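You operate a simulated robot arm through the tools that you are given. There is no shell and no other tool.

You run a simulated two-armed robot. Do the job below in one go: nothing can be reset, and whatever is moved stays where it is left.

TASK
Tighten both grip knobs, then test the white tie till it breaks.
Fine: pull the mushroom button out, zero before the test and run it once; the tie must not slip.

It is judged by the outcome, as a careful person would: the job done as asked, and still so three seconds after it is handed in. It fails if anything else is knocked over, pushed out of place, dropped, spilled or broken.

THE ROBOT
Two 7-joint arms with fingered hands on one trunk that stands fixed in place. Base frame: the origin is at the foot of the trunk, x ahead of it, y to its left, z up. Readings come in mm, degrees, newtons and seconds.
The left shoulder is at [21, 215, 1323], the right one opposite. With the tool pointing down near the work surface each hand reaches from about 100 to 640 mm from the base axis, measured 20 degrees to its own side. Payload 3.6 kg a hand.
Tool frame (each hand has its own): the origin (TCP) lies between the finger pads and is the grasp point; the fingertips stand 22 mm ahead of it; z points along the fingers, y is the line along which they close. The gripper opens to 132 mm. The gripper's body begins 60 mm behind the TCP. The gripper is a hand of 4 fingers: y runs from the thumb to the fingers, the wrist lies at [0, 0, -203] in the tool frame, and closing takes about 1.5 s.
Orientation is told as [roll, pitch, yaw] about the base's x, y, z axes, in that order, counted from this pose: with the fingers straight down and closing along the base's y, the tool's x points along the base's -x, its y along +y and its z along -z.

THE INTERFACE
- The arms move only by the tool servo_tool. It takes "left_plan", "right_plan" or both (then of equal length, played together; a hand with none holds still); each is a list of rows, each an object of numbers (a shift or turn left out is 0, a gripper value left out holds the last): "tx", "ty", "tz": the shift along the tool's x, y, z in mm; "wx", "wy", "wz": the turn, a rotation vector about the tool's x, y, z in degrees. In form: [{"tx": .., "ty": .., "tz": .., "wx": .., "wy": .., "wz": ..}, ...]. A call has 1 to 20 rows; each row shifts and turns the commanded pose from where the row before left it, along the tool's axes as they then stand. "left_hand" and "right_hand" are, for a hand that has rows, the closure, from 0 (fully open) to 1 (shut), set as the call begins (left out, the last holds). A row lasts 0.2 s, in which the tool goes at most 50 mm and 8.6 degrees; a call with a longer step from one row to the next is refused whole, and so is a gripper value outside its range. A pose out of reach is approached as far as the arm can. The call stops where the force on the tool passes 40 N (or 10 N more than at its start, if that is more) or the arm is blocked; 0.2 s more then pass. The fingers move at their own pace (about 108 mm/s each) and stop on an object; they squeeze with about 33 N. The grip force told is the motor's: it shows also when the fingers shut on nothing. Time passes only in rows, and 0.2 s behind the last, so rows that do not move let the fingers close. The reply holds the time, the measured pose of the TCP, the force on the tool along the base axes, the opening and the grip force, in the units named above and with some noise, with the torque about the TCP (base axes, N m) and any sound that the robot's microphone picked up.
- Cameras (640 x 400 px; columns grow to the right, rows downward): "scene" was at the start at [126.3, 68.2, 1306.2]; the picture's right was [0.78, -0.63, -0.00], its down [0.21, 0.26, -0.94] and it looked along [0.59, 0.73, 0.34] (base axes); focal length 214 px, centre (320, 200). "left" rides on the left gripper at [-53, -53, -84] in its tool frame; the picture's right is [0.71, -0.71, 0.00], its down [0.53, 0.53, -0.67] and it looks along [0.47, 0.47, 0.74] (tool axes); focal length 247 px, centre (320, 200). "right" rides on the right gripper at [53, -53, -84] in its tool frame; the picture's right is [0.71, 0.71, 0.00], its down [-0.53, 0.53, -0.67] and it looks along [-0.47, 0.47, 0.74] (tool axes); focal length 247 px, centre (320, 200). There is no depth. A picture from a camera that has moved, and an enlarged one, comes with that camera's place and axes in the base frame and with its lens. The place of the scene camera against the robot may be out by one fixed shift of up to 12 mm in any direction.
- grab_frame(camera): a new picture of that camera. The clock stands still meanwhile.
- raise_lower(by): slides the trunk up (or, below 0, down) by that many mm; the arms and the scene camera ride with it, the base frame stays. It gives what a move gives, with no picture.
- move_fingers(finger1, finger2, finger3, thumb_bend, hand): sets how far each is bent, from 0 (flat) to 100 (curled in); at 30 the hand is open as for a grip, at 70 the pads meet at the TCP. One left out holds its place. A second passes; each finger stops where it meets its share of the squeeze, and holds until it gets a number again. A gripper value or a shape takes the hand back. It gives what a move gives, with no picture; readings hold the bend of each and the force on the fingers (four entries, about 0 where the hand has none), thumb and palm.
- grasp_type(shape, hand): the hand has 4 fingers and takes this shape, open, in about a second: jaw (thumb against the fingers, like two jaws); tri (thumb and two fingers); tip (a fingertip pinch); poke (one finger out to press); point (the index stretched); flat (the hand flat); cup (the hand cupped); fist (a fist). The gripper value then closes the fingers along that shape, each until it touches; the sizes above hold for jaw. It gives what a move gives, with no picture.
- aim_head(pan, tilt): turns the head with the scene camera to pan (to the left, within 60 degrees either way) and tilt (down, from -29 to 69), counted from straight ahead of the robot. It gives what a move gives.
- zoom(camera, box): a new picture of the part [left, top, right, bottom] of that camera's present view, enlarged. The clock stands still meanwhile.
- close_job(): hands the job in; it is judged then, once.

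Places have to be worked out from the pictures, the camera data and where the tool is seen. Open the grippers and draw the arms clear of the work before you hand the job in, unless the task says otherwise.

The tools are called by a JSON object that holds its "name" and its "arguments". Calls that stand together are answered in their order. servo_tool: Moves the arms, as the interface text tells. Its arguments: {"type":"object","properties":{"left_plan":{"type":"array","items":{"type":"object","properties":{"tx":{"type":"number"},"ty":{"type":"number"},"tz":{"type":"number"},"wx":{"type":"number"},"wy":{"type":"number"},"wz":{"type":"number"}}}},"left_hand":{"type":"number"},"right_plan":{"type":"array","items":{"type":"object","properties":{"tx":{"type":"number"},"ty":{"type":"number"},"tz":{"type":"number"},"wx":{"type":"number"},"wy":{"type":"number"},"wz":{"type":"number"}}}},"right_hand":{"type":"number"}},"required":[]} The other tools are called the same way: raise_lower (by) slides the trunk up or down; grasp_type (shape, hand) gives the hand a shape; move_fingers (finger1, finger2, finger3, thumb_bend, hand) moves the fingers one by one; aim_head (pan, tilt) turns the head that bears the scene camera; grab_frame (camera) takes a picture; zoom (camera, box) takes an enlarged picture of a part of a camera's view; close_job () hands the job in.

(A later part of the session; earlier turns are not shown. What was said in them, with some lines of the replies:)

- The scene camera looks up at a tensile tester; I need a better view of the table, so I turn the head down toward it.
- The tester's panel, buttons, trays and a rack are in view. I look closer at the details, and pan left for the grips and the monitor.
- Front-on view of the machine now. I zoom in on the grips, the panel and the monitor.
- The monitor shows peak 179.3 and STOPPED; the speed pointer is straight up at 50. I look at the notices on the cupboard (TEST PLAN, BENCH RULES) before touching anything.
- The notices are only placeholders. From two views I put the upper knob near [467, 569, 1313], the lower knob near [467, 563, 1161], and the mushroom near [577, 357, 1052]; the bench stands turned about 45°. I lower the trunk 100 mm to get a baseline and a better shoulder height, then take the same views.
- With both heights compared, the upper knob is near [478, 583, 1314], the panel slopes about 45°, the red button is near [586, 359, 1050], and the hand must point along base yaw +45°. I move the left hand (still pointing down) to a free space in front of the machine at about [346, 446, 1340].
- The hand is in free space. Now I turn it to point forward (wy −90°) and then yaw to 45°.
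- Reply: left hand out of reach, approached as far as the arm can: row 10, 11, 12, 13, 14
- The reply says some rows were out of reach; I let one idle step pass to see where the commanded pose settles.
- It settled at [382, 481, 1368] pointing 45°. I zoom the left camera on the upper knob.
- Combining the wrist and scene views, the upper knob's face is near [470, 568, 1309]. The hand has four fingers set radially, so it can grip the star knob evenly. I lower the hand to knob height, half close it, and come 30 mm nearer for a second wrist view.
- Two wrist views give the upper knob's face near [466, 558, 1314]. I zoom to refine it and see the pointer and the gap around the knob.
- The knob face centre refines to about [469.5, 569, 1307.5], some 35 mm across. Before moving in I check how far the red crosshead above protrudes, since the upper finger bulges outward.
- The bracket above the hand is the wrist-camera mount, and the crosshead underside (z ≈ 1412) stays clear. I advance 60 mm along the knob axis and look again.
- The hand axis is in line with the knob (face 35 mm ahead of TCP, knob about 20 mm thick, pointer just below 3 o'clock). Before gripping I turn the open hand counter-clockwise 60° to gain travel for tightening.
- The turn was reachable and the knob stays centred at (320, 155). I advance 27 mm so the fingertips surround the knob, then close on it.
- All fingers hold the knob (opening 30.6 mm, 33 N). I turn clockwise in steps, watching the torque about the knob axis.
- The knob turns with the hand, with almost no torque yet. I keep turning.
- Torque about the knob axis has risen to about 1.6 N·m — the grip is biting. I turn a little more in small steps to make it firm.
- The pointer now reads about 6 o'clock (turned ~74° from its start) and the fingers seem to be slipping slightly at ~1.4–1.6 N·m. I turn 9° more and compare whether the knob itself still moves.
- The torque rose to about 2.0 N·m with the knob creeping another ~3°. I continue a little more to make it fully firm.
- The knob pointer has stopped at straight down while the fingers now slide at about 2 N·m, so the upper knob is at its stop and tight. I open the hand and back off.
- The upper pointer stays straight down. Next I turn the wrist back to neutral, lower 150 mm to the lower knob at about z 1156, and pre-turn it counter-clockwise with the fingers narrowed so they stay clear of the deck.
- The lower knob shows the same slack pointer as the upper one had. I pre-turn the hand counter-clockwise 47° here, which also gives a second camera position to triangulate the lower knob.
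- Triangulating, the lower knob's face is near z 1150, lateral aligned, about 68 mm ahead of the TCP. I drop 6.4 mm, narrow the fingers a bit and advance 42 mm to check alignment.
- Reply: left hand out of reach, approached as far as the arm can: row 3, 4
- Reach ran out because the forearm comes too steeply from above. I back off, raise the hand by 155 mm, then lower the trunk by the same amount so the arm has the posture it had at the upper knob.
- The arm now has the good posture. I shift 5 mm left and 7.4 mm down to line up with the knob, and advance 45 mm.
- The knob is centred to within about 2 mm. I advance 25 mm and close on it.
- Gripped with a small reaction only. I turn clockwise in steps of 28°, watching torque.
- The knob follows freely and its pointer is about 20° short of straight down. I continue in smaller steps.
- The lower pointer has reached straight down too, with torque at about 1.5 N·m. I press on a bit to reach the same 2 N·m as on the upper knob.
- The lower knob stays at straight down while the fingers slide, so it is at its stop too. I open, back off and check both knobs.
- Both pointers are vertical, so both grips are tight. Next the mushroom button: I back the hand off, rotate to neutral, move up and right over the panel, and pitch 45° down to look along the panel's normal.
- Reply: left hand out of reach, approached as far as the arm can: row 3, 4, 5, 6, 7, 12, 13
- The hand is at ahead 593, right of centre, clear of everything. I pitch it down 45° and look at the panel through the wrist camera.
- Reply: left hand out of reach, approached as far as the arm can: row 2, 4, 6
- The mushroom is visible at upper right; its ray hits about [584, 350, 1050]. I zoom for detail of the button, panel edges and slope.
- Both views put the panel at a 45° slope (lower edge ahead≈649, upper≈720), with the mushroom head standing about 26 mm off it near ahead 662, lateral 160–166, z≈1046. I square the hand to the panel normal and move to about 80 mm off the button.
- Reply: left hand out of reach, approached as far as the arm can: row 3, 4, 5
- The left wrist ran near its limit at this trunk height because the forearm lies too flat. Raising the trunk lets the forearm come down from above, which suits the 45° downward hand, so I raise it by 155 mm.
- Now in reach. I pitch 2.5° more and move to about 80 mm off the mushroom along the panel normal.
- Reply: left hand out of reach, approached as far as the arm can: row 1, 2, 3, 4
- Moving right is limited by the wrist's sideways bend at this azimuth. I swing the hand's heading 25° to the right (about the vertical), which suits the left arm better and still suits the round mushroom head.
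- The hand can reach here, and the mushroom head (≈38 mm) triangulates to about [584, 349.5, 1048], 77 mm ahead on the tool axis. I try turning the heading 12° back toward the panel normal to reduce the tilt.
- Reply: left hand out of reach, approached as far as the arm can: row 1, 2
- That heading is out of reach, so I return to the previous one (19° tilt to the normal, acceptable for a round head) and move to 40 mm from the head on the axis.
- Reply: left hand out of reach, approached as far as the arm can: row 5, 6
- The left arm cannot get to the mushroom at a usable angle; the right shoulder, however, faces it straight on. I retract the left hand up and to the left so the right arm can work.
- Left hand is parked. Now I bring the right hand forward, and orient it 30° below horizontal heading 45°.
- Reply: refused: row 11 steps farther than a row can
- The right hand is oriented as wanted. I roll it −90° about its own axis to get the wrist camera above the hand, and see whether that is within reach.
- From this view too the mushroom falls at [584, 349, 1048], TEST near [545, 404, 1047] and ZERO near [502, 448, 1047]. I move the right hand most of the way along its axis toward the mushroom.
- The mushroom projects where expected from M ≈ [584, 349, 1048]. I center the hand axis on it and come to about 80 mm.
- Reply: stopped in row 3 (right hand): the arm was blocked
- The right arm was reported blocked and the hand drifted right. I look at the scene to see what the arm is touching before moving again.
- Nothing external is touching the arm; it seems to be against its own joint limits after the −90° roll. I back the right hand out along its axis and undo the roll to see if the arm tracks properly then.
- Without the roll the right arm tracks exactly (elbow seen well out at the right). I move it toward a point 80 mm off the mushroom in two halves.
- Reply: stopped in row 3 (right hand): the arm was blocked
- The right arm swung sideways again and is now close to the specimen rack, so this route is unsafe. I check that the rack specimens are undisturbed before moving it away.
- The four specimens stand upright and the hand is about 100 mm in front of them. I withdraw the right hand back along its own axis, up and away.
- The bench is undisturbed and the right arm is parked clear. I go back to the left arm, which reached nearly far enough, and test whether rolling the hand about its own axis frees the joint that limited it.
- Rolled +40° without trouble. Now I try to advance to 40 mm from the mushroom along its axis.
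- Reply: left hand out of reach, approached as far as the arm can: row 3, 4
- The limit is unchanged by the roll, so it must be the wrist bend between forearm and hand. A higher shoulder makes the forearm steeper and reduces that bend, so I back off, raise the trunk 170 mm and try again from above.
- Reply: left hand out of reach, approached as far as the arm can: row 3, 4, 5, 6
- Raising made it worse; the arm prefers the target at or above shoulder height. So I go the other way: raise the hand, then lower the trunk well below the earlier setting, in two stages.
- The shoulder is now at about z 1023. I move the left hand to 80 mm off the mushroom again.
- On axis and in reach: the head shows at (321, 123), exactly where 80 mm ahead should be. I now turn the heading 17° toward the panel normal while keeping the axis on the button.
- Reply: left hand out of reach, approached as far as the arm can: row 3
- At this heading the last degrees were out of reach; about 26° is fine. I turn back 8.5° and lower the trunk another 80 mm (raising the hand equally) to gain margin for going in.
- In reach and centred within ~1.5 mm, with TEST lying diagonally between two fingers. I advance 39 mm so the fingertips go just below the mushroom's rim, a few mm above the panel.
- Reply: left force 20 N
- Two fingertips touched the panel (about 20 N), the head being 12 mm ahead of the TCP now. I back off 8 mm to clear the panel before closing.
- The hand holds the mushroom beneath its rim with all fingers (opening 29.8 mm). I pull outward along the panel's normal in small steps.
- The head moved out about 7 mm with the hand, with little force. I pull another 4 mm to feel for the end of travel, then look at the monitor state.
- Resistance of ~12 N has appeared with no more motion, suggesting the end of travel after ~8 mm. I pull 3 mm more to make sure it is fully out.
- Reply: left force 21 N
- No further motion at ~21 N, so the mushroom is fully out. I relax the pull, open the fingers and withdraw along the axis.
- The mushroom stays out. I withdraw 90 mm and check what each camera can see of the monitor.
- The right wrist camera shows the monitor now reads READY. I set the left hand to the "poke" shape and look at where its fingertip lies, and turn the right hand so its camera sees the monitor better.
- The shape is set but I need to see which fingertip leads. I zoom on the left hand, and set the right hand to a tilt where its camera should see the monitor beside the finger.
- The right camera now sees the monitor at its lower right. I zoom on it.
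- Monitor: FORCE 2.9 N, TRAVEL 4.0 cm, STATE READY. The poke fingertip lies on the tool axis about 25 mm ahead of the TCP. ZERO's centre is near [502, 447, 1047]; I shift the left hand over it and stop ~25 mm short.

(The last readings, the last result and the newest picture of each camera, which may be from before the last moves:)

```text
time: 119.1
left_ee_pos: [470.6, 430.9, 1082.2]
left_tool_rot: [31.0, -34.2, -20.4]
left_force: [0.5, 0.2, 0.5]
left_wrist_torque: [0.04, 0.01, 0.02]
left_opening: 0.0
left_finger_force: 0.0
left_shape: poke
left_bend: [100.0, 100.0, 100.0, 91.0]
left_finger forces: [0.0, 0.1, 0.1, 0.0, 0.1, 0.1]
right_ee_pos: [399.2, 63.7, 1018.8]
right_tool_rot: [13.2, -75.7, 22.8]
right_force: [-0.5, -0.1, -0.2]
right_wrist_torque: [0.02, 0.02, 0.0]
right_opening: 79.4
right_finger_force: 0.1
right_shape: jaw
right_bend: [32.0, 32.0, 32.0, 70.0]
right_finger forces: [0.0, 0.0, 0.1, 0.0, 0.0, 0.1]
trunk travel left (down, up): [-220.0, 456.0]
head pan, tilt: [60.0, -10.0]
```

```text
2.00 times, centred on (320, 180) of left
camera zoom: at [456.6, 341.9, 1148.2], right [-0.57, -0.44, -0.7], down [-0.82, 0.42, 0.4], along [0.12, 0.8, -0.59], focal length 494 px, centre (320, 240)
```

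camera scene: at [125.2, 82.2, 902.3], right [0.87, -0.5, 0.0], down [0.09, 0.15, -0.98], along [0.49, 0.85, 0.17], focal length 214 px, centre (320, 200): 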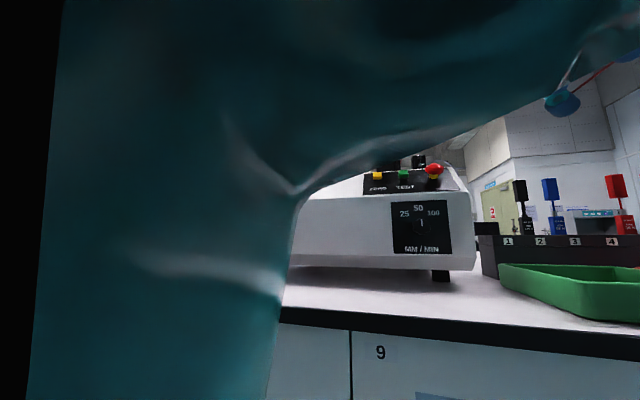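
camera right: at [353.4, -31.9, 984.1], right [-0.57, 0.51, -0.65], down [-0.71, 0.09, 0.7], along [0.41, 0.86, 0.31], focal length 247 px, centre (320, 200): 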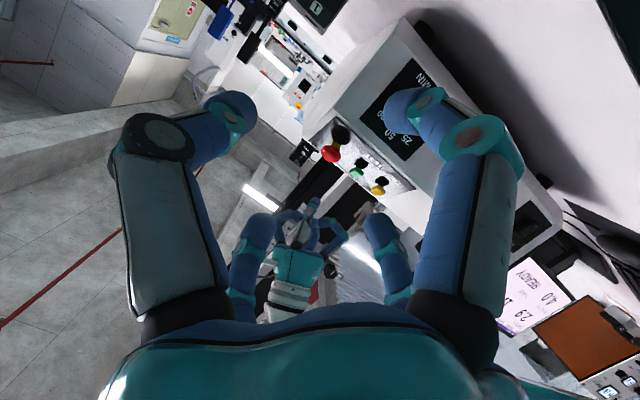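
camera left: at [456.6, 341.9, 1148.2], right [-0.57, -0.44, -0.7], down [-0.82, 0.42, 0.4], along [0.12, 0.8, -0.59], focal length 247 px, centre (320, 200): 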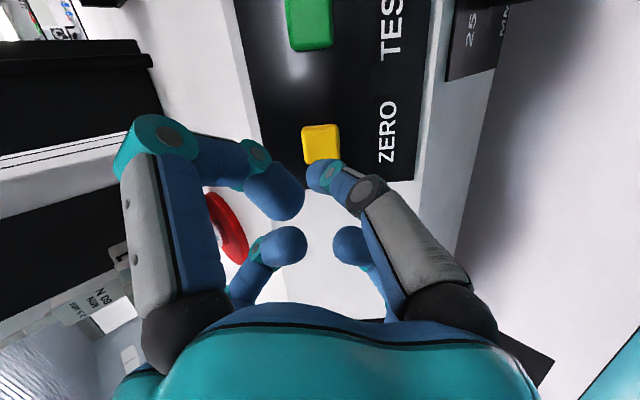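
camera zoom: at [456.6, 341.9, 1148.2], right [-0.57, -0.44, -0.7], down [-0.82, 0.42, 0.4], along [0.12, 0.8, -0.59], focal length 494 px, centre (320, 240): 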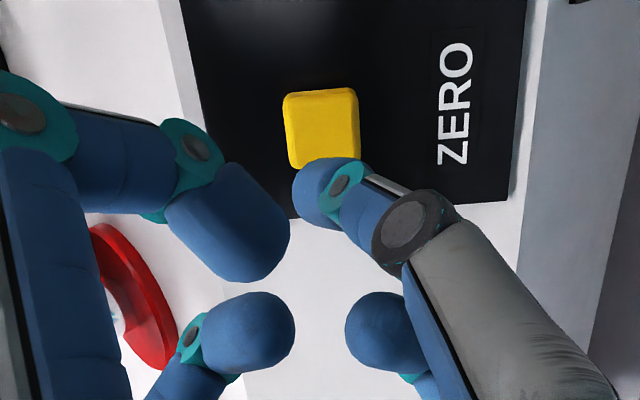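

ZERO is on the tool axis ~51 mm ahead. I check the fingertip geometry from the side with the right camera before pressing.

{"name": "zoom", "arguments": {"camera": "right", "box": [290, 130, 450, 280]}}

{"name": "aim_head", "arguments": {"pan": 35, "tilt": -10}}

{"name": "grab_frame", "arguments": {"camera": "scene"}}

```text
2.67 times, centred on (370, 205) of right
camera zoom: at [353.3, -31.7, 984.2], right [-0.57, 0.51, -0.65], down [-0.71, 0.09, 0.7], along [0.41, 0.86, 0.31], focal length 659 px, centre (187, 187)
```

zoom: 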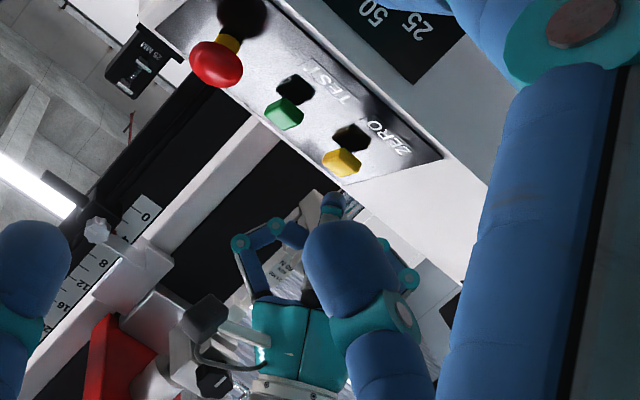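

```text
time: 120.0
left_ee_pos: [469.8, 431.5, 1083.0]
left_tool_rot: [31.1, -34.3, -20.3]
left_force: [0.0, -0.4, -0.6]
left_wrist_torque: [0.0, 0.03, 0.0]
left_opening: 0.2
left_finger_force: 0.0
left_shape: poke
left_bend: [100.0, 100.0, 100.0, 91.0]
left_finger forces: [0.0, 0.0, 0.0, 0.0, 0.1, 0.1]
right_ee_pos: [397.8, 63.6, 1019.1]
right_tool_rot: [13.3, -75.7, 22.7]
right_force: [1.0, 0.7, 0.3]
right_wrist_torque: [0.01, -0.01, -0.02]
right_opening: 79.4
right_finger_force: 0.0
right_shape: jaw
right_bend: [32.0, 32.0, 32.0, 70.0]
right_finger forces: [0.1, 0.0, 0.0, 0.0, 0.0, 0.1]
trunk travel left (down, up): [-220.0, 456.0]
head pan, tilt: [35.0, -10.0]
```

```text
taken
camera scene: at [151.9, 57.6, 902.3], right [0.57, -0.82, 0.0], down [0.14, 0.1, -0.98], along [0.81, 0.57, 0.17], focal length 214 px, centre (320, 200)
```

scene: 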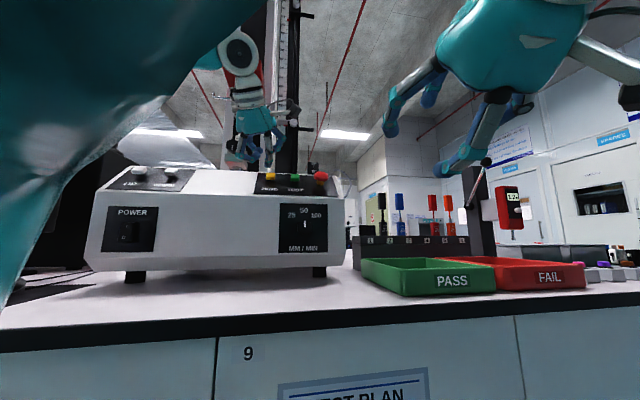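

{"name": "zoom", "arguments": {"camera": "scene", "box": [210, 60, 340, 200]}}

```text
2.86 times, centred on (275, 130) of scene
camera zoom: at [151.9, 57.6, 902.3], right [0.57, -0.82, 0.0], down [0.14, 0.1, -0.98], along [0.81, 0.57, 0.17], focal length 613 px, centre (449, 400)
```

zoom: 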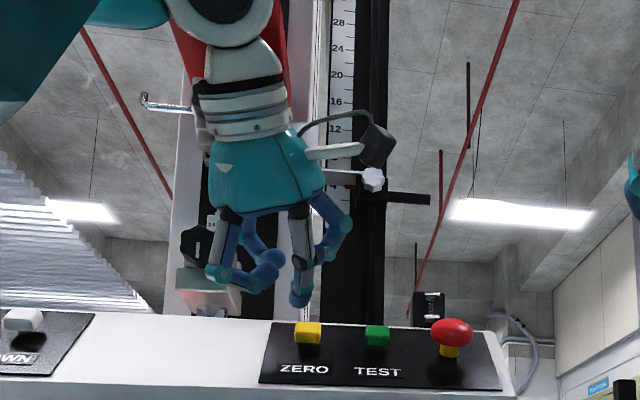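

From this view the one extended finger clearly leads, its tip near the tool axis ~26 mm ahead; the mushroom shows its yellow stem, fully out. I trim 4 mm sideways and approach ZERO until light contact.

{"name": "servo_tool", "arguments": {"left_plan": [{"ty": -4, "tz": 8}, {"tz": 6}, {"tz": 4}, {}]}}

{"name": "zoom", "arguments": {"camera": "scene", "box": [210, 60, 340, 200]}}

{"name": "zoom", "arguments": {"camera": "left", "box": [220, 80, 420, 280]}}

```text
time: 121.0
left_ee_pos: [481.4, 433.4, 1068.5]
left_tool_rot: [30.9, -34.3, -20.4]
left_force: [-0.3, -0.4, -0.2]
left_wrist_torque: [0.0, 0.0, 0.02]
left_opening: 0.1
left_finger_force: 0.1
left_shape: poke
left_bend: [100.0, 100.0, 100.0, 91.0]
left_finger forces: [0.0, 0.0, 0.0, 0.0, 0.0, 0.0]
right_ee_pos: [399.4, 63.4, 1018.1]
right_tool_rot: [13.2, -75.8, 22.9]
right_force: [0.9, 0.4, 0.1]
right_wrist_torque: [0.03, 0.03, -0.02]
right_opening: 79.6
right_finger_force: 0.1
right_shape: jaw
right_bend: [32.0, 32.0, 32.0, 70.0]
right_finger forces: [0.0, 0.0, 0.0, 0.0, 0.0, 0.0]
trunk travel left (down, up): [-220.0, 456.0]
head pan, tilt: [35.0, -10.0]
```

```text
2.86 times, centred on (275, 130) of scene
camera zoom: at [152.0, 57.6, 902.3], right [0.57, -0.82, 0.0], down [0.14, 0.1, -0.98], along [0.81, 0.57, 0.17], focal length 613 px, centre (449, 400)
```

zoom: 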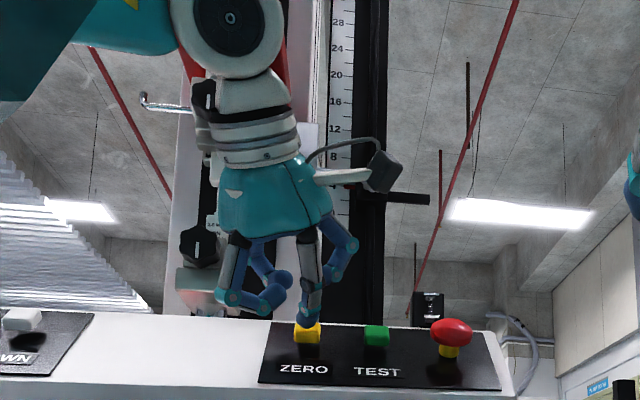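

```text
2.00 times, centred on (320, 180) of left
camera zoom: at [467.7, 343.7, 1133.8], right [-0.57, -0.44, -0.7], down [-0.82, 0.42, 0.4], along [0.12, 0.8, -0.59], focal length 494 px, centre (320, 240)
```

zoom: 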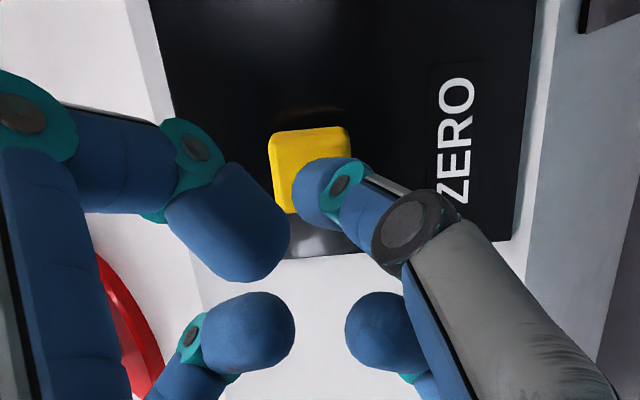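

The fingertip is right over ZERO, not yet touching. I press along the panel normal in 2 mm steps, watching force and sound.

{"name": "servo_tool", "arguments": {"left_plan": [{"tx": 0.3, "ty": 0.3, "tz": 2}, {"tx": 0.3, "ty": 0.3, "tz": 2}, {}]}}

{"name": "servo_tool", "arguments": {"left_plan": [{"tx": 0.3, "ty": 0.3, "tz": 2}, {}]}}

```text
time: 121.8
left_ee_pos: [482.2, 433.9, 1066.0]
left_tool_rot: [30.9, -34.3, -20.4]
left_force: [0.1, -1.6, 0.8]
left_wrist_torque: [-0.02, -0.02, 0.03]
left_opening: 0.0
left_finger_force: 0.0
left_shape: poke
left_bend: [100.0, 100.0, 100.0, 91.0]
left_finger forces: [0.0, 0.1, 0.1, 0.1, 0.8, 0.0]
right_ee_pos: [398.6, 63.5, 1019.0]
right_tool_rot: [13.3, -75.8, 22.8]
right_force: [0.6, 0.0, -0.1]
right_wrist_torque: [-0.02, 0.02, 0.01]
right_opening: 79.5
right_finger_force: 0.0
right_shape: jaw
right_bend: [32.0, 32.0, 32.0, 70.0]
right_finger forces: [0.0, 0.1, 0.0, 0.0, 0.0, 0.1]
trunk travel left (down, up): [-220.0, 456.0]
head pan, tilt: [35.0, -10.0]
```

```text
time: 122.4
left_ee_pos: [484.1, 434.7, 1064.3]
left_tool_rot: [31.0, -34.4, -20.5]
left_force: [0.2, -1.4, 1.4]
left_wrist_torque: [-0.03, 0.02, 0.02]
left_opening: 0.1
left_finger_force: 0.1
left_shape: poke
left_bend: [100.0, 100.0, 100.0, 91.0]
left_finger forces: [0.0, 0.0, 0.1, 0.0, 1.7, 0.0]
right_ee_pos: [398.3, 62.8, 1018.5]
right_tool_rot: [13.3, -76.0, 22.7]
right_force: [1.0, 0.8, 0.1]
right_wrist_torque: [-0.01, 0.03, -0.03]
right_opening: 79.2
right_finger_force: 0.1
right_shape: jaw
right_bend: [32.0, 32.0, 32.0, 70.0]
right_finger forces: [0.0, 0.0, 0.0, 0.0, 0.0, 0.1]
trunk travel left (down, up): [-220.0, 456.0]
head pan, tilt: [35.0, -10.0]
heard: click
```

A click was heard at light force: ZERO pressed. I withdraw the finger and read the monitor.

{"name": "servo_tool", "arguments": {"left_plan": [{"tx": -0.6, "ty": -0.6, "tz": -4}, {"tz": -10}, {"tz": -15}, {}]}}

{"name": "zoom", "arguments": {"camera": "right", "box": [490, 240, 610, 360]}}

{"name": "grab_frame", "arguments": {"camera": "left"}}

```text
time: 123.4
left_ee_pos: [466.6, 425.4, 1084.9]
left_tool_rot: [31.0, -34.2, -20.4]
left_force: [-0.4, -0.1, -1.4]
left_wrist_torque: [0.0, 0.0, 0.04]
left_opening: 0.0
left_finger_force: 0.1
left_shape: poke
left_bend: [100.0, 100.0, 100.0, 91.0]
left_finger forces: [0.0, 0.1, 0.0, 0.0, 0.0, 0.0]
right_ee_pos: [398.9, 64.7, 1018.3]
right_tool_rot: [13.3, -75.9, 22.8]
right_force: [0.3, 0.0, 0.0]
right_wrist_torque: [-0.05, -0.01, 0.02]
right_opening: 79.7
right_finger_force: 0.0
right_shape: jaw
right_bend: [32.0, 32.0, 32.0, 70.0]
right_finger forces: [0.0, 0.0, 0.1, 0.0, 0.0, 0.0]
trunk travel left (down, up): [-220.0, 456.0]
head pan, tilt: [35.0, -10.0]
```

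```text
3.33 times, centred on (550, 300) of right
camera zoom: at [353.4, -31.8, 984.1], right [-0.57, 0.51, -0.65], down [-0.71, 0.09, 0.7], along [0.41, 0.86, 0.31], focal length 823 px, centre (-447, -133)
```

zoom: 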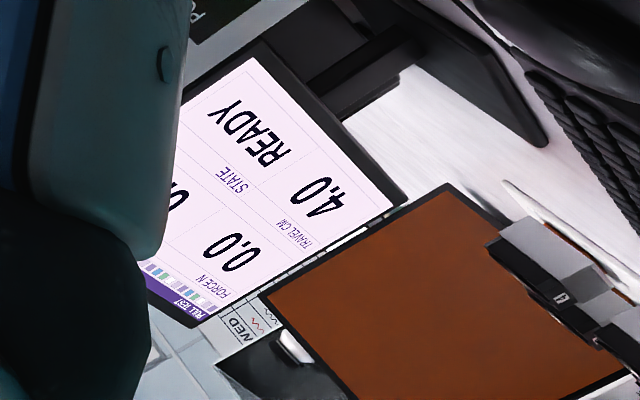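

```text
taken
camera left: at [452.5, 336.5, 1150.2], right [-0.57, -0.44, -0.7], down [-0.82, 0.42, 0.4], along [0.12, 0.8, -0.59], focal length 247 px, centre (320, 200)
```

left: 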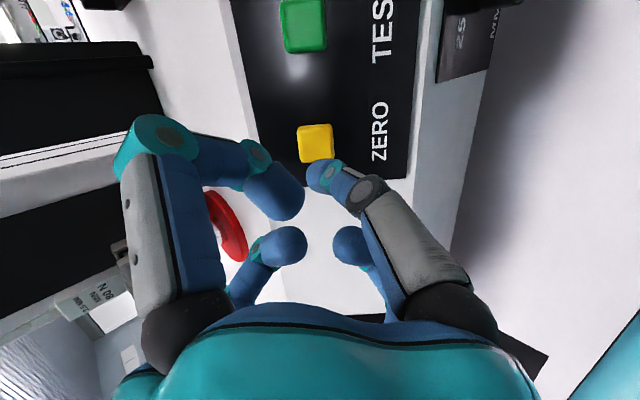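

Force reads 0.0, state READY. Now TEST: the same geometry shifted 60 mm along the panel. I move the hand parallel to the panel over TEST and verify alignment.

{"name": "servo_tool", "arguments": {"left_plan": [{"tx": -15.1, "ty": -12.3, "tz": 4.7}, {"tx": -15.1, "ty": -12.3, "tz": 4.7}, {"tx": -15.2, "ty": -12.3, "tz": 4.7}, {}]}}

{"name": "grab_frame", "arguments": {"camera": "left"}}

{"name": "zoom", "arguments": {"camera": "scene", "box": [210, 60, 340, 200]}}

```text
time: 124.4
left_ee_pos: [509.5, 384.2, 1084.3]
left_tool_rot: [31.0, -34.2, -20.4]
left_force: [-0.3, -0.2, 0.5]
left_wrist_torque: [0.01, -0.01, 0.01]
left_opening: 0.1
left_finger_force: 0.0
left_shape: poke
left_bend: [100.0, 100.0, 100.0, 91.0]
left_finger forces: [0.0, 0.0, 0.0, 0.0, 0.0, 0.0]
right_ee_pos: [399.3, 63.9, 1018.5]
right_tool_rot: [13.2, -75.9, 22.9]
right_force: [-0.1, -0.7, 0.5]
right_wrist_torque: [-0.01, 0.0, -0.01]
right_opening: 79.3
right_finger_force: 0.0
right_shape: jaw
right_bend: [32.0, 32.0, 32.0, 70.0]
right_finger forces: [0.0, 0.1, 0.0, 0.0, 0.0, 0.1]
trunk travel left (down, up): [-220.0, 456.0]
head pan, tilt: [35.0, -10.0]
```

```text
taken
camera left: at [496.0, 294.2, 1150.2], right [-0.57, -0.44, -0.7], down [-0.82, 0.42, 0.4], along [0.12, 0.8, -0.59], focal length 247 px, centre (320, 200)
```

left: 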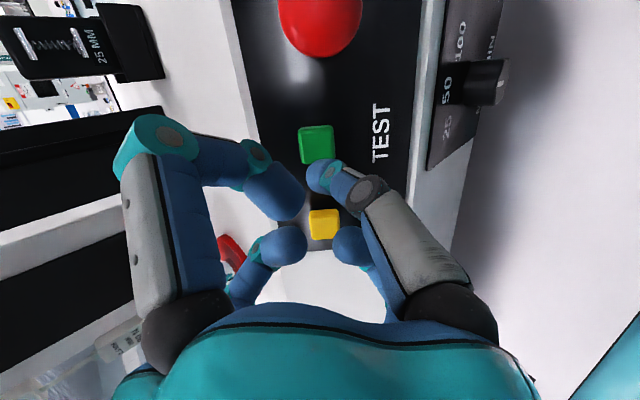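

```text
2.86 times, centred on (275, 130) of scene
camera zoom: at [151.9, 57.5, 902.3], right [0.57, -0.82, 0.0], down [0.14, 0.1, -0.98], along [0.81, 0.56, 0.17], focal length 613 px, centre (449, 400)
```

zoom: 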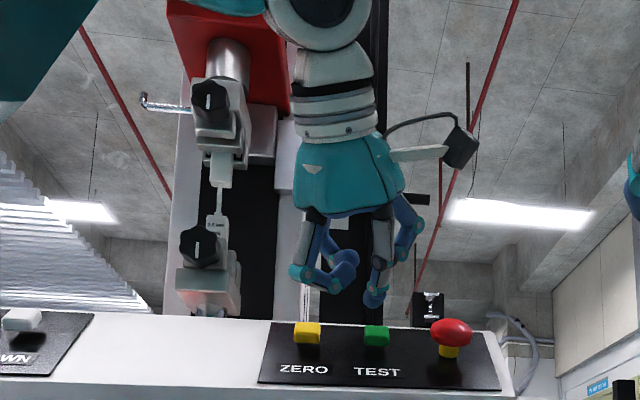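

TEST appears at (317, 146), matching how ZERO lined up. I approach to just short of contact, then press gently until a single click.

{"name": "servo_tool", "arguments": {"left_plan": [{"tz": 10}, {"tz": 8}, {"tz": 5}, {}]}}

{"name": "servo_tool", "arguments": {"left_plan": [{"tx": 0.3, "ty": 0.3, "tz": 2}, {"tx": 0.3, "ty": 0.3, "tz": 2}, {}]}}

```text
time: 125.4
left_ee_pos: [524.0, 390.9, 1068.4]
left_tool_rot: [31.0, -34.4, -20.4]
left_force: [1.1, 0.3, 0.2]
left_wrist_torque: [-0.01, 0.01, 0.0]
left_opening: 0.2
left_finger_force: 0.0
left_shape: poke
left_bend: [100.0, 100.0, 100.0, 91.0]
left_finger forces: [0.0, 0.0, 0.1, 0.0, 0.1, 0.0]
right_ee_pos: [398.8, 63.8, 1018.3]
right_tool_rot: [13.4, -75.8, 22.7]
right_force: [-0.1, 0.2, 0.7]
right_wrist_torque: [-0.01, 0.02, 0.02]
right_opening: 79.5
right_finger_force: 0.1
right_shape: jaw
right_bend: [32.0, 32.0, 32.0, 70.0]
right_finger forces: [0.1, 0.0, 0.1, 0.1, 0.1, 0.1]
trunk travel left (down, up): [-220.0, 456.0]
head pan, tilt: [35.0, -10.0]
```

```text
time: 126.2
left_ee_pos: [526.6, 392.8, 1066.2]
left_tool_rot: [30.9, -34.5, -20.5]
left_force: [-0.4, -1.2, 0.9]
left_wrist_torque: [0.04, 0.01, 0.0]
left_opening: 0.1
left_finger_force: 0.2
left_shape: poke
left_bend: [100.0, 100.0, 100.0, 91.0]
left_finger forces: [0.0, 0.0, 0.0, 0.0, 1.2, 0.1]
right_ee_pos: [397.7, 63.9, 1018.5]
right_tool_rot: [13.2, -75.9, 22.9]
right_force: [-0.5, 0.4, -0.5]
right_wrist_torque: [-0.02, 0.05, 0.0]
right_opening: 79.5
right_finger_force: 0.0
right_shape: jaw
right_bend: [32.0, 32.0, 32.0, 70.0]
right_finger forces: [0.0, 0.0, 0.0, 0.0, 0.0, 0.1]
trunk travel left (down, up): [-220.0, 456.0]
head pan, tilt: [35.0, -10.0]
```

Light contact (1.2 N), no click yet. One more small step.

{"name": "servo_tool", "arguments": {"left_plan": [{"tx": 0.2, "ty": 0.2, "tz": 1.5}, {}]}}

```text
time: 126.8
left_ee_pos: [527.5, 393.4, 1064.3]
left_tool_rot: [31.0, -34.3, -20.4]
left_force: [-1.0, -1.6, 1.5]
left_wrist_torque: [-0.02, -0.01, -0.01]
left_opening: 0.1
left_finger_force: 0.0
left_shape: poke
left_bend: [100.0, 100.0, 100.0, 91.0]
left_finger forces: [0.0, 0.1, 0.0, 0.0, 1.9, 0.1]
right_ee_pos: [399.7, 62.4, 1019.1]
right_tool_rot: [13.2, -75.9, 22.7]
right_force: [0.1, 1.1, -0.2]
right_wrist_torque: [0.01, -0.01, -0.02]
right_opening: 79.3
right_finger_force: 0.0
right_shape: jaw
right_bend: [32.0, 32.0, 32.0, 70.0]
right_finger forces: [0.0, 0.0, 0.0, 0.1, 0.0, 0.0]
trunk travel left (down, up): [-220.0, 456.0]
head pan, tilt: [35.0, -10.0]
heard: click
```

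A single click: TEST is started. I withdraw the finger straight out and read the monitor.

{"name": "servo_tool", "arguments": {"left_plan": [{"tx": -0.6, "ty": -0.6, "tz": -4}, {"tz": -15}, {"tz": -20}, {"tz": -20}]}}

{"name": "zoom", "arguments": {"camera": "right", "box": [490, 240, 610, 360]}}

{"name": "zoom", "arguments": {"camera": "scene", "box": [210, 60, 340, 200]}}

```text
time: 127.8
left_ee_pos: [489.6, 374.3, 1106.8]
left_tool_rot: [31.0, -34.3, -20.5]
left_force: [-0.1, -0.6, 0.4]
left_wrist_torque: [-0.01, 0.04, -0.03]
left_opening: 0.3
left_finger_force: 0.0
left_shape: poke
left_bend: [100.0, 100.0, 100.0, 91.0]
left_finger forces: [0.1, 0.0, 0.0, 0.0, 0.0, 0.0]
right_ee_pos: [399.0, 64.4, 1018.2]
right_tool_rot: [13.2, -75.8, 22.9]
right_force: [-0.2, 0.7, -0.9]
right_wrist_torque: [0.01, -0.04, 0.0]
right_opening: 79.3
right_finger_force: 0.1
right_shape: jaw
right_bend: [32.0, 32.0, 32.0, 70.0]
right_finger forces: [0.1, 0.0, 0.1, 0.1, 0.0, 0.1]
trunk travel left (down, up): [-220.0, 456.0]
head pan, tilt: [35.0, -10.0]
```

```text
3.33 times, centred on (550, 300) of right
camera zoom: at [353.2, -31.8, 984.3], right [-0.57, 0.51, -0.65], down [-0.71, 0.09, 0.7], along [0.41, 0.86, 0.31], focal length 823 px, centre (-447, -133)
```

zoom: 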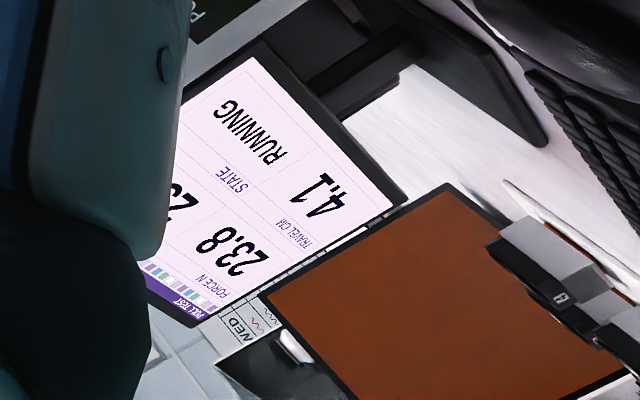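

```text
2.86 times, centred on (275, 130) of scene
camera zoom: at [151.9, 57.5, 902.3], right [0.57, -0.82, 0.0], down [0.14, 0.1, -0.98], along [0.81, 0.56, 0.17], focal length 613 px, centre (449, 400)
```

zoom: 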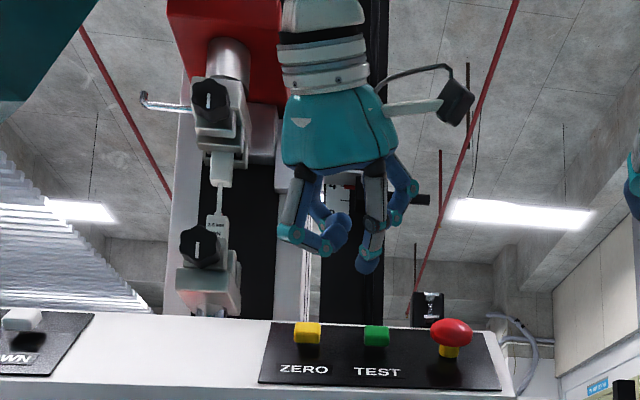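

State RUNNING, force climbing (23.8 N). I draw the left hand further back while the test runs, and keep watching.

{"name": "servo_tool", "arguments": {"left_plan": [{"tz": -15}, {"tz": -15}, {"tz": -15}, {"tz": -15}, {}, {}, {}, {}, {}, {}, {}, {}]}}

{"name": "zoom", "arguments": {"camera": "right", "box": [490, 240, 610, 360]}}

{"name": "zoom", "arguments": {"camera": "scene", "box": [210, 60, 340, 200]}}

```text
time: 130.4
left_ee_pos: [451.7, 356.3, 1148.5]
left_tool_rot: [31.0, -34.2, -20.3]
left_force: [0.6, 0.2, 0.2]
left_wrist_torque: [0.01, 0.01, -0.02]
left_opening: 0.0
left_finger_force: 0.2
left_shape: poke
left_bend: [100.0, 100.0, 100.0, 91.0]
left_finger forces: [0.0, 0.0, 0.0, 0.0, 0.0, 0.0]
right_ee_pos: [398.1, 63.2, 1018.9]
right_tool_rot: [13.3, -75.7, 22.8]
right_force: [0.1, -0.4, 0.0]
right_wrist_torque: [-0.01, 0.01, -0.02]
right_opening: 79.4
right_finger_force: 0.1
right_shape: jaw
right_bend: [32.0, 32.0, 32.0, 70.0]
right_finger forces: [0.0, 0.0, 0.0, 0.0, 0.1, 0.0]
trunk travel left (down, up): [-220.0, 456.0]
head pan, tilt: [35.0, -10.0]
```

```text
3.33 times, centred on (550, 300) of right
camera zoom: at [353.4, -31.8, 984.1], right [-0.57, 0.51, -0.65], down [-0.71, 0.09, 0.7], along [0.41, 0.86, 0.31], focal length 823 px, centre (-447, -133)
```

zoom: 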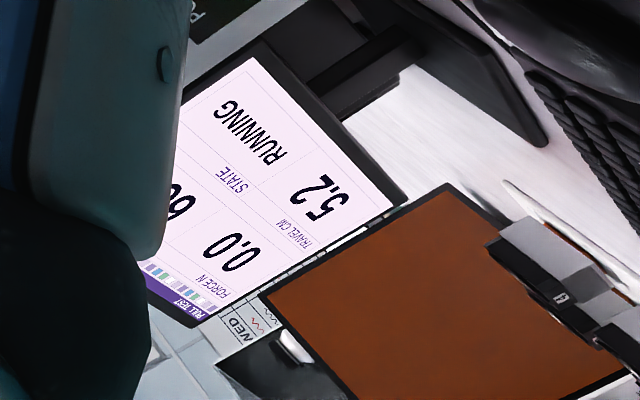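

```text
2.86 times, centred on (275, 130) of scene
camera zoom: at [152.0, 57.6, 902.3], right [0.57, -0.82, 0.0], down [0.14, 0.1, -0.98], along [0.81, 0.56, 0.17], focal length 613 px, centre (449, 400)
```

zoom: 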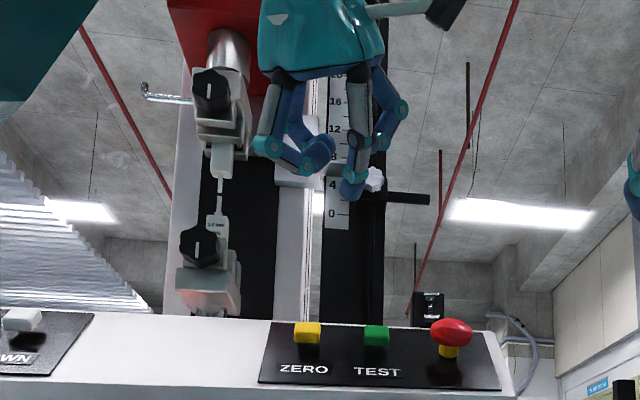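

The force has dropped to 0 at 5.2 cm travel. I look closely at the tie to tell break from slip, and at the whole screen for the peak.

{"name": "zoom", "arguments": {"camera": "scene", "box": [240, 60, 310, 180]}}

{"name": "grab_frame", "arguments": {"camera": "left"}}

{"name": "grab_frame", "arguments": {"camera": "scene"}}

```text
3.33 times, centred on (275, 120) of scene
camera zoom: at [152.0, 57.6, 902.3], right [0.57, -0.82, 0.0], down [0.14, 0.1, -0.98], along [0.81, 0.56, 0.17], focal length 715 px, centre (470, 467)
```

zoom: 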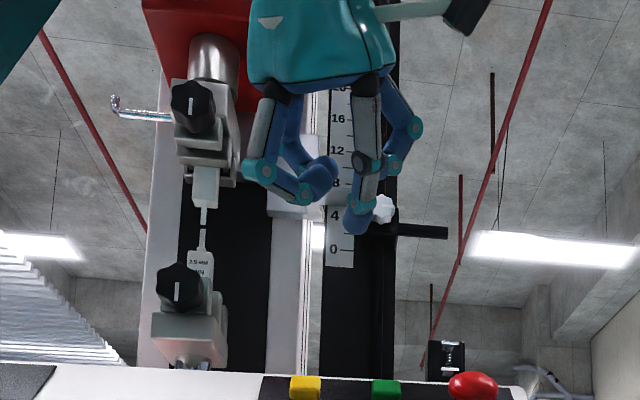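

```text
taken
camera left: at [437.8, 266.3, 1214.3], right [-0.57, -0.44, -0.7], down [-0.82, 0.42, 0.4], along [0.12, 0.8, -0.59], focal length 247 px, centre (320, 200)
```

left: 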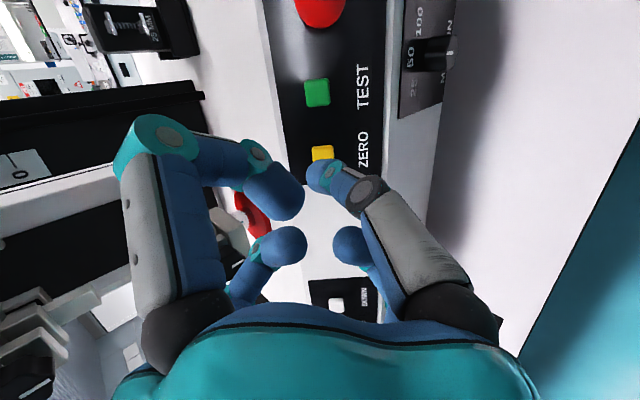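

```text
taken
camera scene: at [152.0, 57.6, 902.3], right [0.57, -0.82, 0.0], down [0.14, 0.1, -0.98], along [0.81, 0.56, 0.17], focal length 214 px, centre (320, 200)
```

scene: 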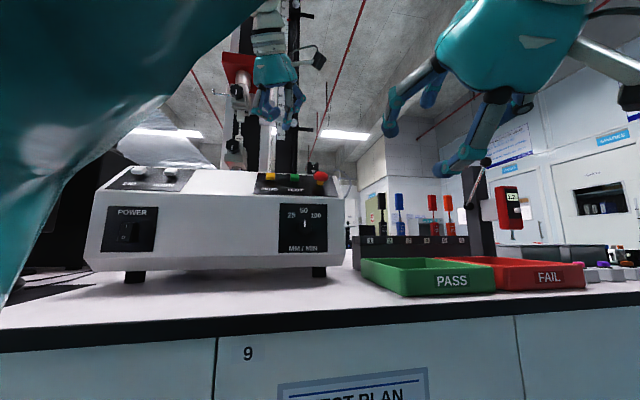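

There seems to be a gap in the neck with both heads still held. I let time pass to see if the machine stops itself.

{"name": "servo_tool", "arguments": {"left_plan": [{}, {}, {}, {}, {}, {}, {}, {}, {}, {}]}}

{"name": "zoom", "arguments": {"camera": "right", "box": [490, 240, 610, 360]}}

{"name": "zoom", "arguments": {"camera": "scene", "box": [255, 70, 295, 150]}}

```text
time: 132.6
left_ee_pos: [451.8, 355.7, 1149.5]
left_tool_rot: [31.0, -34.2, -20.5]
left_force: [-0.2, 1.1, -0.2]
left_wrist_torque: [-0.04, -0.01, -0.01]
left_opening: 0.1
left_finger_force: 0.0
left_shape: poke
left_bend: [100.0, 100.0, 100.0, 91.0]
left_finger forces: [0.0, 0.0, 0.0, 0.0, 0.0, 0.1]
right_ee_pos: [398.9, 64.3, 1018.0]
right_tool_rot: [13.2, -75.7, 22.9]
right_force: [0.0, -0.3, -0.2]
right_wrist_torque: [0.0, -0.03, 0.01]
right_opening: 79.7
right_finger_force: 0.0
right_shape: jaw
right_bend: [32.0, 32.0, 32.0, 70.0]
right_finger forces: [0.0, 0.0, 0.0, 0.0, 0.0, 0.1]
trunk travel left (down, up): [-220.0, 456.0]
head pan, tilt: [35.0, -10.0]
```

```text
3.33 times, centred on (550, 300) of right
camera zoom: at [353.4, -31.8, 984.2], right [-0.57, 0.51, -0.65], down [-0.71, 0.09, 0.7], along [0.41, 0.86, 0.31], focal length 823 px, centre (-447, -133)
```

zoom: 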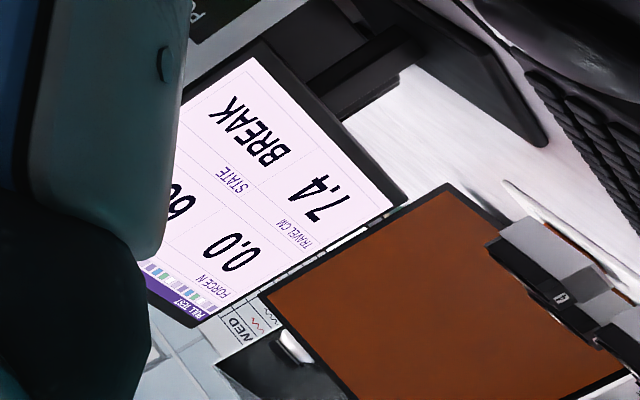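

```text
5.00 times, centred on (275, 110) of scene
camera zoom: at [152.0, 57.6, 902.3], right [0.57, -0.82, 0.0], down [0.14, 0.1, -0.98], along [0.81, 0.56, 0.17], focal length 1072 px, centre (545, 650)
```

zoom: 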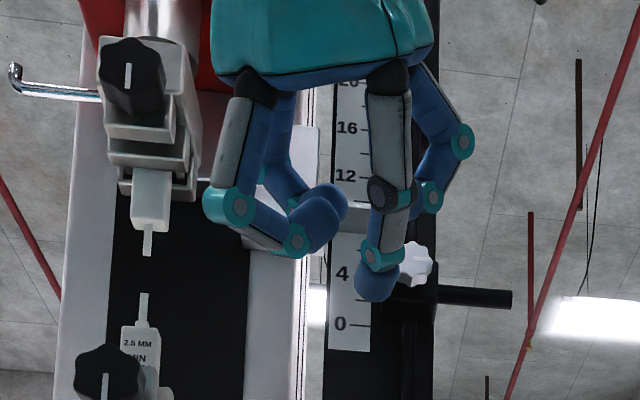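

The monitor reads BREAK, and the tie is parted at its neck with both ends still held in the grips — no slip. Now I open both hands and raise the trunk to carry the arms clear.

{"name": "servo_tool", "arguments": {"left_plan": [{"tz": -20}, {"tz": -20}, {}]}}

{"name": "grasp_type", "arguments": {"hand": "left", "shape": "jaw"}}

{"name": "grasp_type", "arguments": {"hand": "right", "shape": "jaw"}}

{"name": "raise_lower", "arguments": {"by": 280}}

```text
time: 133.4
left_ee_pos: [426.5, 342.9, 1177.2]
left_tool_rot: [31.1, -34.3, -20.4]
left_force: [0.1, -0.1, 0.2]
left_wrist_torque: [-0.04, 0.0, -0.05]
left_opening: 0.0
left_finger_force: 0.1
left_shape: poke
left_bend: [100.0, 100.0, 100.0, 91.0]
left_finger forces: [0.0, 0.1, 0.0, 0.0, 0.0, 0.1]
right_ee_pos: [398.1, 64.0, 1017.9]
right_tool_rot: [13.3, -75.8, 22.9]
right_force: [-0.1, -0.4, 0.1]
right_wrist_torque: [0.0, 0.0, 0.0]
right_opening: 79.4
right_finger_force: 0.0
right_shape: jaw
right_bend: [32.0, 32.0, 32.0, 70.0]
right_finger forces: [0.0, 0.0, 0.0, 0.0, 0.0, 0.0]
trunk travel left (down, up): [-220.0, 456.0]
head pan, tilt: [35.0, -10.0]
```

```text
time: 134.3
left_ee_pos: [425.5, 342.5, 1177.3]
left_tool_rot: [31.1, -34.3, -20.5]
left_force: [0.1, -0.5, -0.9]
left_wrist_torque: [0.04, -0.01, 0.02]
left_opening: 132.0
left_finger_force: 0.0
left_shape: jaw
left_bend: [30.0, 30.0, 30.0, 30.0]
left_finger forces: [0.0, 0.0, 0.0, 0.1, 0.0, 0.0]
right_ee_pos: [398.2, 63.8, 1018.4]
right_tool_rot: [13.3, -75.8, 22.9]
right_force: [1.2, 0.5, -0.1]
right_wrist_torque: [-0.03, -0.01, 0.03]
right_opening: 79.7
right_finger_force: 0.1
right_shape: jaw
right_bend: [32.0, 32.0, 32.0, 70.0]
right_finger forces: [0.1, 0.0, 0.1, 0.0, 0.1, 0.0]
trunk travel left (down, up): [-220.0, 456.0]
head pan, tilt: [35.0, -10.0]
```

```text
time: 135.2
left_ee_pos: [427.7, 342.4, 1176.0]
left_tool_rot: [31.0, -34.4, -20.5]
left_force: [-0.5, -0.2, -0.3]
left_wrist_torque: [0.01, 0.02, 0.01]
left_opening: 132.3
left_finger_force: 0.1
left_shape: jaw
left_bend: [30.0, 30.0, 30.0, 30.0]
left_finger forces: [0.1, 0.1, 0.0, 0.0, 0.0, 0.0]
right_ee_pos: [398.8, 64.7, 1019.5]
right_tool_rot: [13.3, -75.9, 22.8]
right_force: [0.3, 0.4, 0.1]
right_wrist_torque: [0.0, -0.01, 0.03]
right_opening: 132.0
right_finger_force: 0.0
right_shape: jaw
right_bend: [30.0, 30.0, 30.0, 30.0]
right_finger forces: [0.0, 0.1, 0.1, 0.0, 0.0, 0.0]
trunk travel left (down, up): [-220.0, 456.0]
head pan, tilt: [35.0, -10.0]
```

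```text
time: 138.0
left_ee_pos: [426.3, 343.5, 1457.4]
left_tool_rot: [31.0, -34.3, -20.3]
left_force: [0.6, 0.1, 0.6]
left_wrist_torque: [0.0, -0.02, -0.04]
left_opening: 131.8
left_finger_force: 0.0
left_shape: jaw
left_bend: [30.0, 30.0, 30.0, 30.0]
left_finger forces: [0.0, 0.1, 0.0, 0.1, 0.0, 0.0]
right_ee_pos: [399.2, 62.7, 1299.8]
right_tool_rot: [13.3, -75.8, 22.8]
right_force: [1.0, -1.4, -0.4]
right_wrist_torque: [0.01, 0.0, 0.0]
right_opening: 132.0
right_finger_force: 0.1
right_shape: jaw
right_bend: [30.0, 30.0, 30.0, 30.0]
right_finger forces: [0.0, 0.0, 0.0, 0.0, 0.1, 0.0]
trunk travel left (down, up): [-500.0, 176.0]
head pan, tilt: [35.0, -10.0]
```

Both hands are open and high. I pull the left hand back toward the trunk and take a last look at the whole work area.

{"name": "servo_tool", "arguments": {"left_plan": [{"tx": 17, "ty": -7, "tz": -18}, {"tx": 17, "ty": -7, "tz": -18}, {"tx": 17, "ty": -7, "tz": -18}, {"tx": 17, "ty": -7, "tz": -18}, {}]}}

{"name": "aim_head", "arguments": {"pan": 48, "tilt": 12}}

{"name": "grab_frame", "arguments": {"camera": "scene"}}

{"name": "zoom", "arguments": {"camera": "scene", "box": [230, 30, 420, 230]}}

```text
time: 139.2
left_ee_pos: [327.9, 314.4, 1456.9]
left_tool_rot: [31.1, -34.3, -20.3]
left_force: [0.3, 0.0, -0.5]
left_wrist_torque: [0.0, 0.03, -0.02]
left_opening: 131.7
left_finger_force: 0.2
left_shape: jaw
left_bend: [30.0, 30.0, 30.0, 30.0]
left_finger forces: [0.0, 0.1, 0.1, 0.0, 0.0, 0.1]
right_ee_pos: [398.9, 63.9, 1297.8]
right_tool_rot: [13.4, -75.9, 22.8]
right_force: [-0.4, -1.1, -0.4]
right_wrist_torque: [-0.03, -0.01, 0.01]
right_opening: 131.8
right_finger_force: 0.1
right_shape: jaw
right_bend: [30.0, 30.0, 30.0, 30.0]
right_finger forces: [0.0, 0.1, 0.0, 0.0, 0.1, 0.0]
trunk travel left (down, up): [-500.0, 176.0]
head pan, tilt: [35.0, -10.0]
```

```text
time: 140.1
left_ee_pos: [328.4, 314.1, 1457.6]
left_tool_rot: [30.9, -34.3, -20.3]
left_force: [0.2, -0.2, -0.4]
left_wrist_torque: [0.01, 0.0, 0.01]
left_opening: 132.0
left_finger_force: 0.0
left_shape: jaw
left_bend: [30.0, 30.0, 30.0, 30.0]
left_finger forces: [0.1, 0.0, 0.0, 0.1, 0.1, 0.1]
right_ee_pos: [397.6, 64.2, 1297.8]
right_tool_rot: [13.2, -75.9, 22.7]
right_force: [-0.1, -0.1, 0.4]
right_wrist_torque: [-0.02, 0.01, -0.01]
right_opening: 131.7
right_finger_force: 0.0
right_shape: jaw
right_bend: [30.0, 30.0, 30.0, 30.0]
right_finger forces: [0.0, 0.0, 0.1, 0.1, 0.0, 0.0]
trunk travel left (down, up): [-500.0, 176.0]
head pan, tilt: [48.0, 12.0]
```

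```text
taken
camera scene: at [140.9, 78.5, 1157.2], right [0.74, -0.67, 0.0], down [-0.14, -0.15, -0.98], along [0.65, 0.73, -0.21], focal length 214 px, centre (320, 200)
```

scene: 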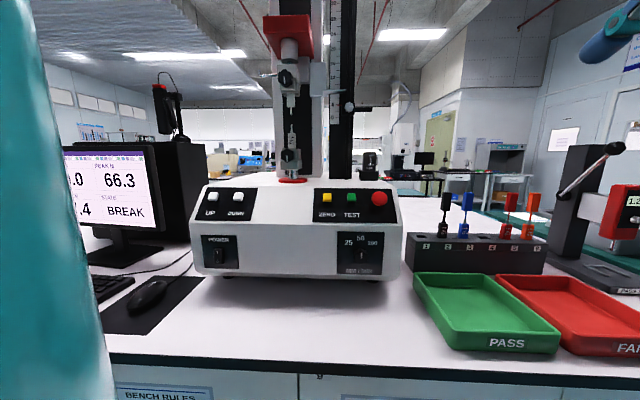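

```text
2.00 times, centred on (325, 130) of scene
camera zoom: at [140.9, 78.5, 1157.2], right [0.74, -0.67, 0.0], down [-0.14, -0.15, -0.98], along [0.65, 0.73, -0.21], focal length 429 px, centre (310, 340)
```

zoom: 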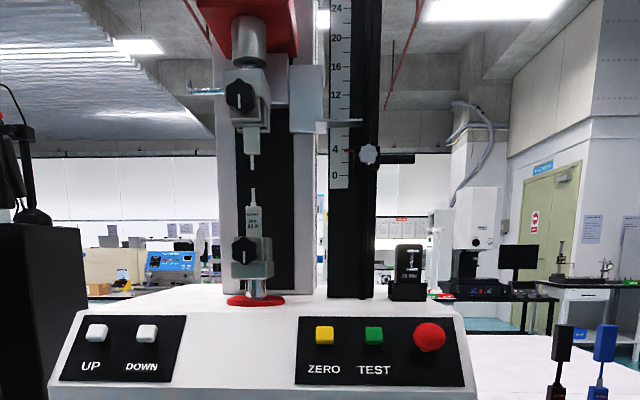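

The monitor shows BREAK with a peak of 66.3 N. The tie is parted at its neck with both ends still gripped, both knob pointers are vertical, the mushroom is out, and nothing else has moved. Both hands are open and clear, so I hand the job in.

{"name": "close_job", "arguments": {}}

```text
The job is handed in.
```

The white tie was tested in one run and broke at its neck at a peak of 66.3 N. It did not slip: both ends are still held in the grips, and the monitor reads BREAK.

- **Grip knobs:** I turned both clockwise to their stops, until the fingers slid at about 1.5–2 N·m. Both pointers now point straight down.
- **Mushroom button:** It is pulled fully out, and the machine changed from STOPPED to READY.
- **Zero:** I pressed it once before the test, and the force reading went from 2.9 N to 0.0 N.
- **Test:** I pressed it once. The crosshead stopped at 7.4 cm after the break.

The tie is marked "MIN 80 N", so 66.3 N is below its rating. You didn't ask for it to be sorted, so I left the broken pieces in the grips.

While I was trying to reach the mushroom button, the right arm was blocked twice and swung to the right. The second time it stopped about 100 mm short of the specimen rack. It touched nothing, and the rack, the trays and the rest of the bench are as they were. Both hands are open and clear of the machine.
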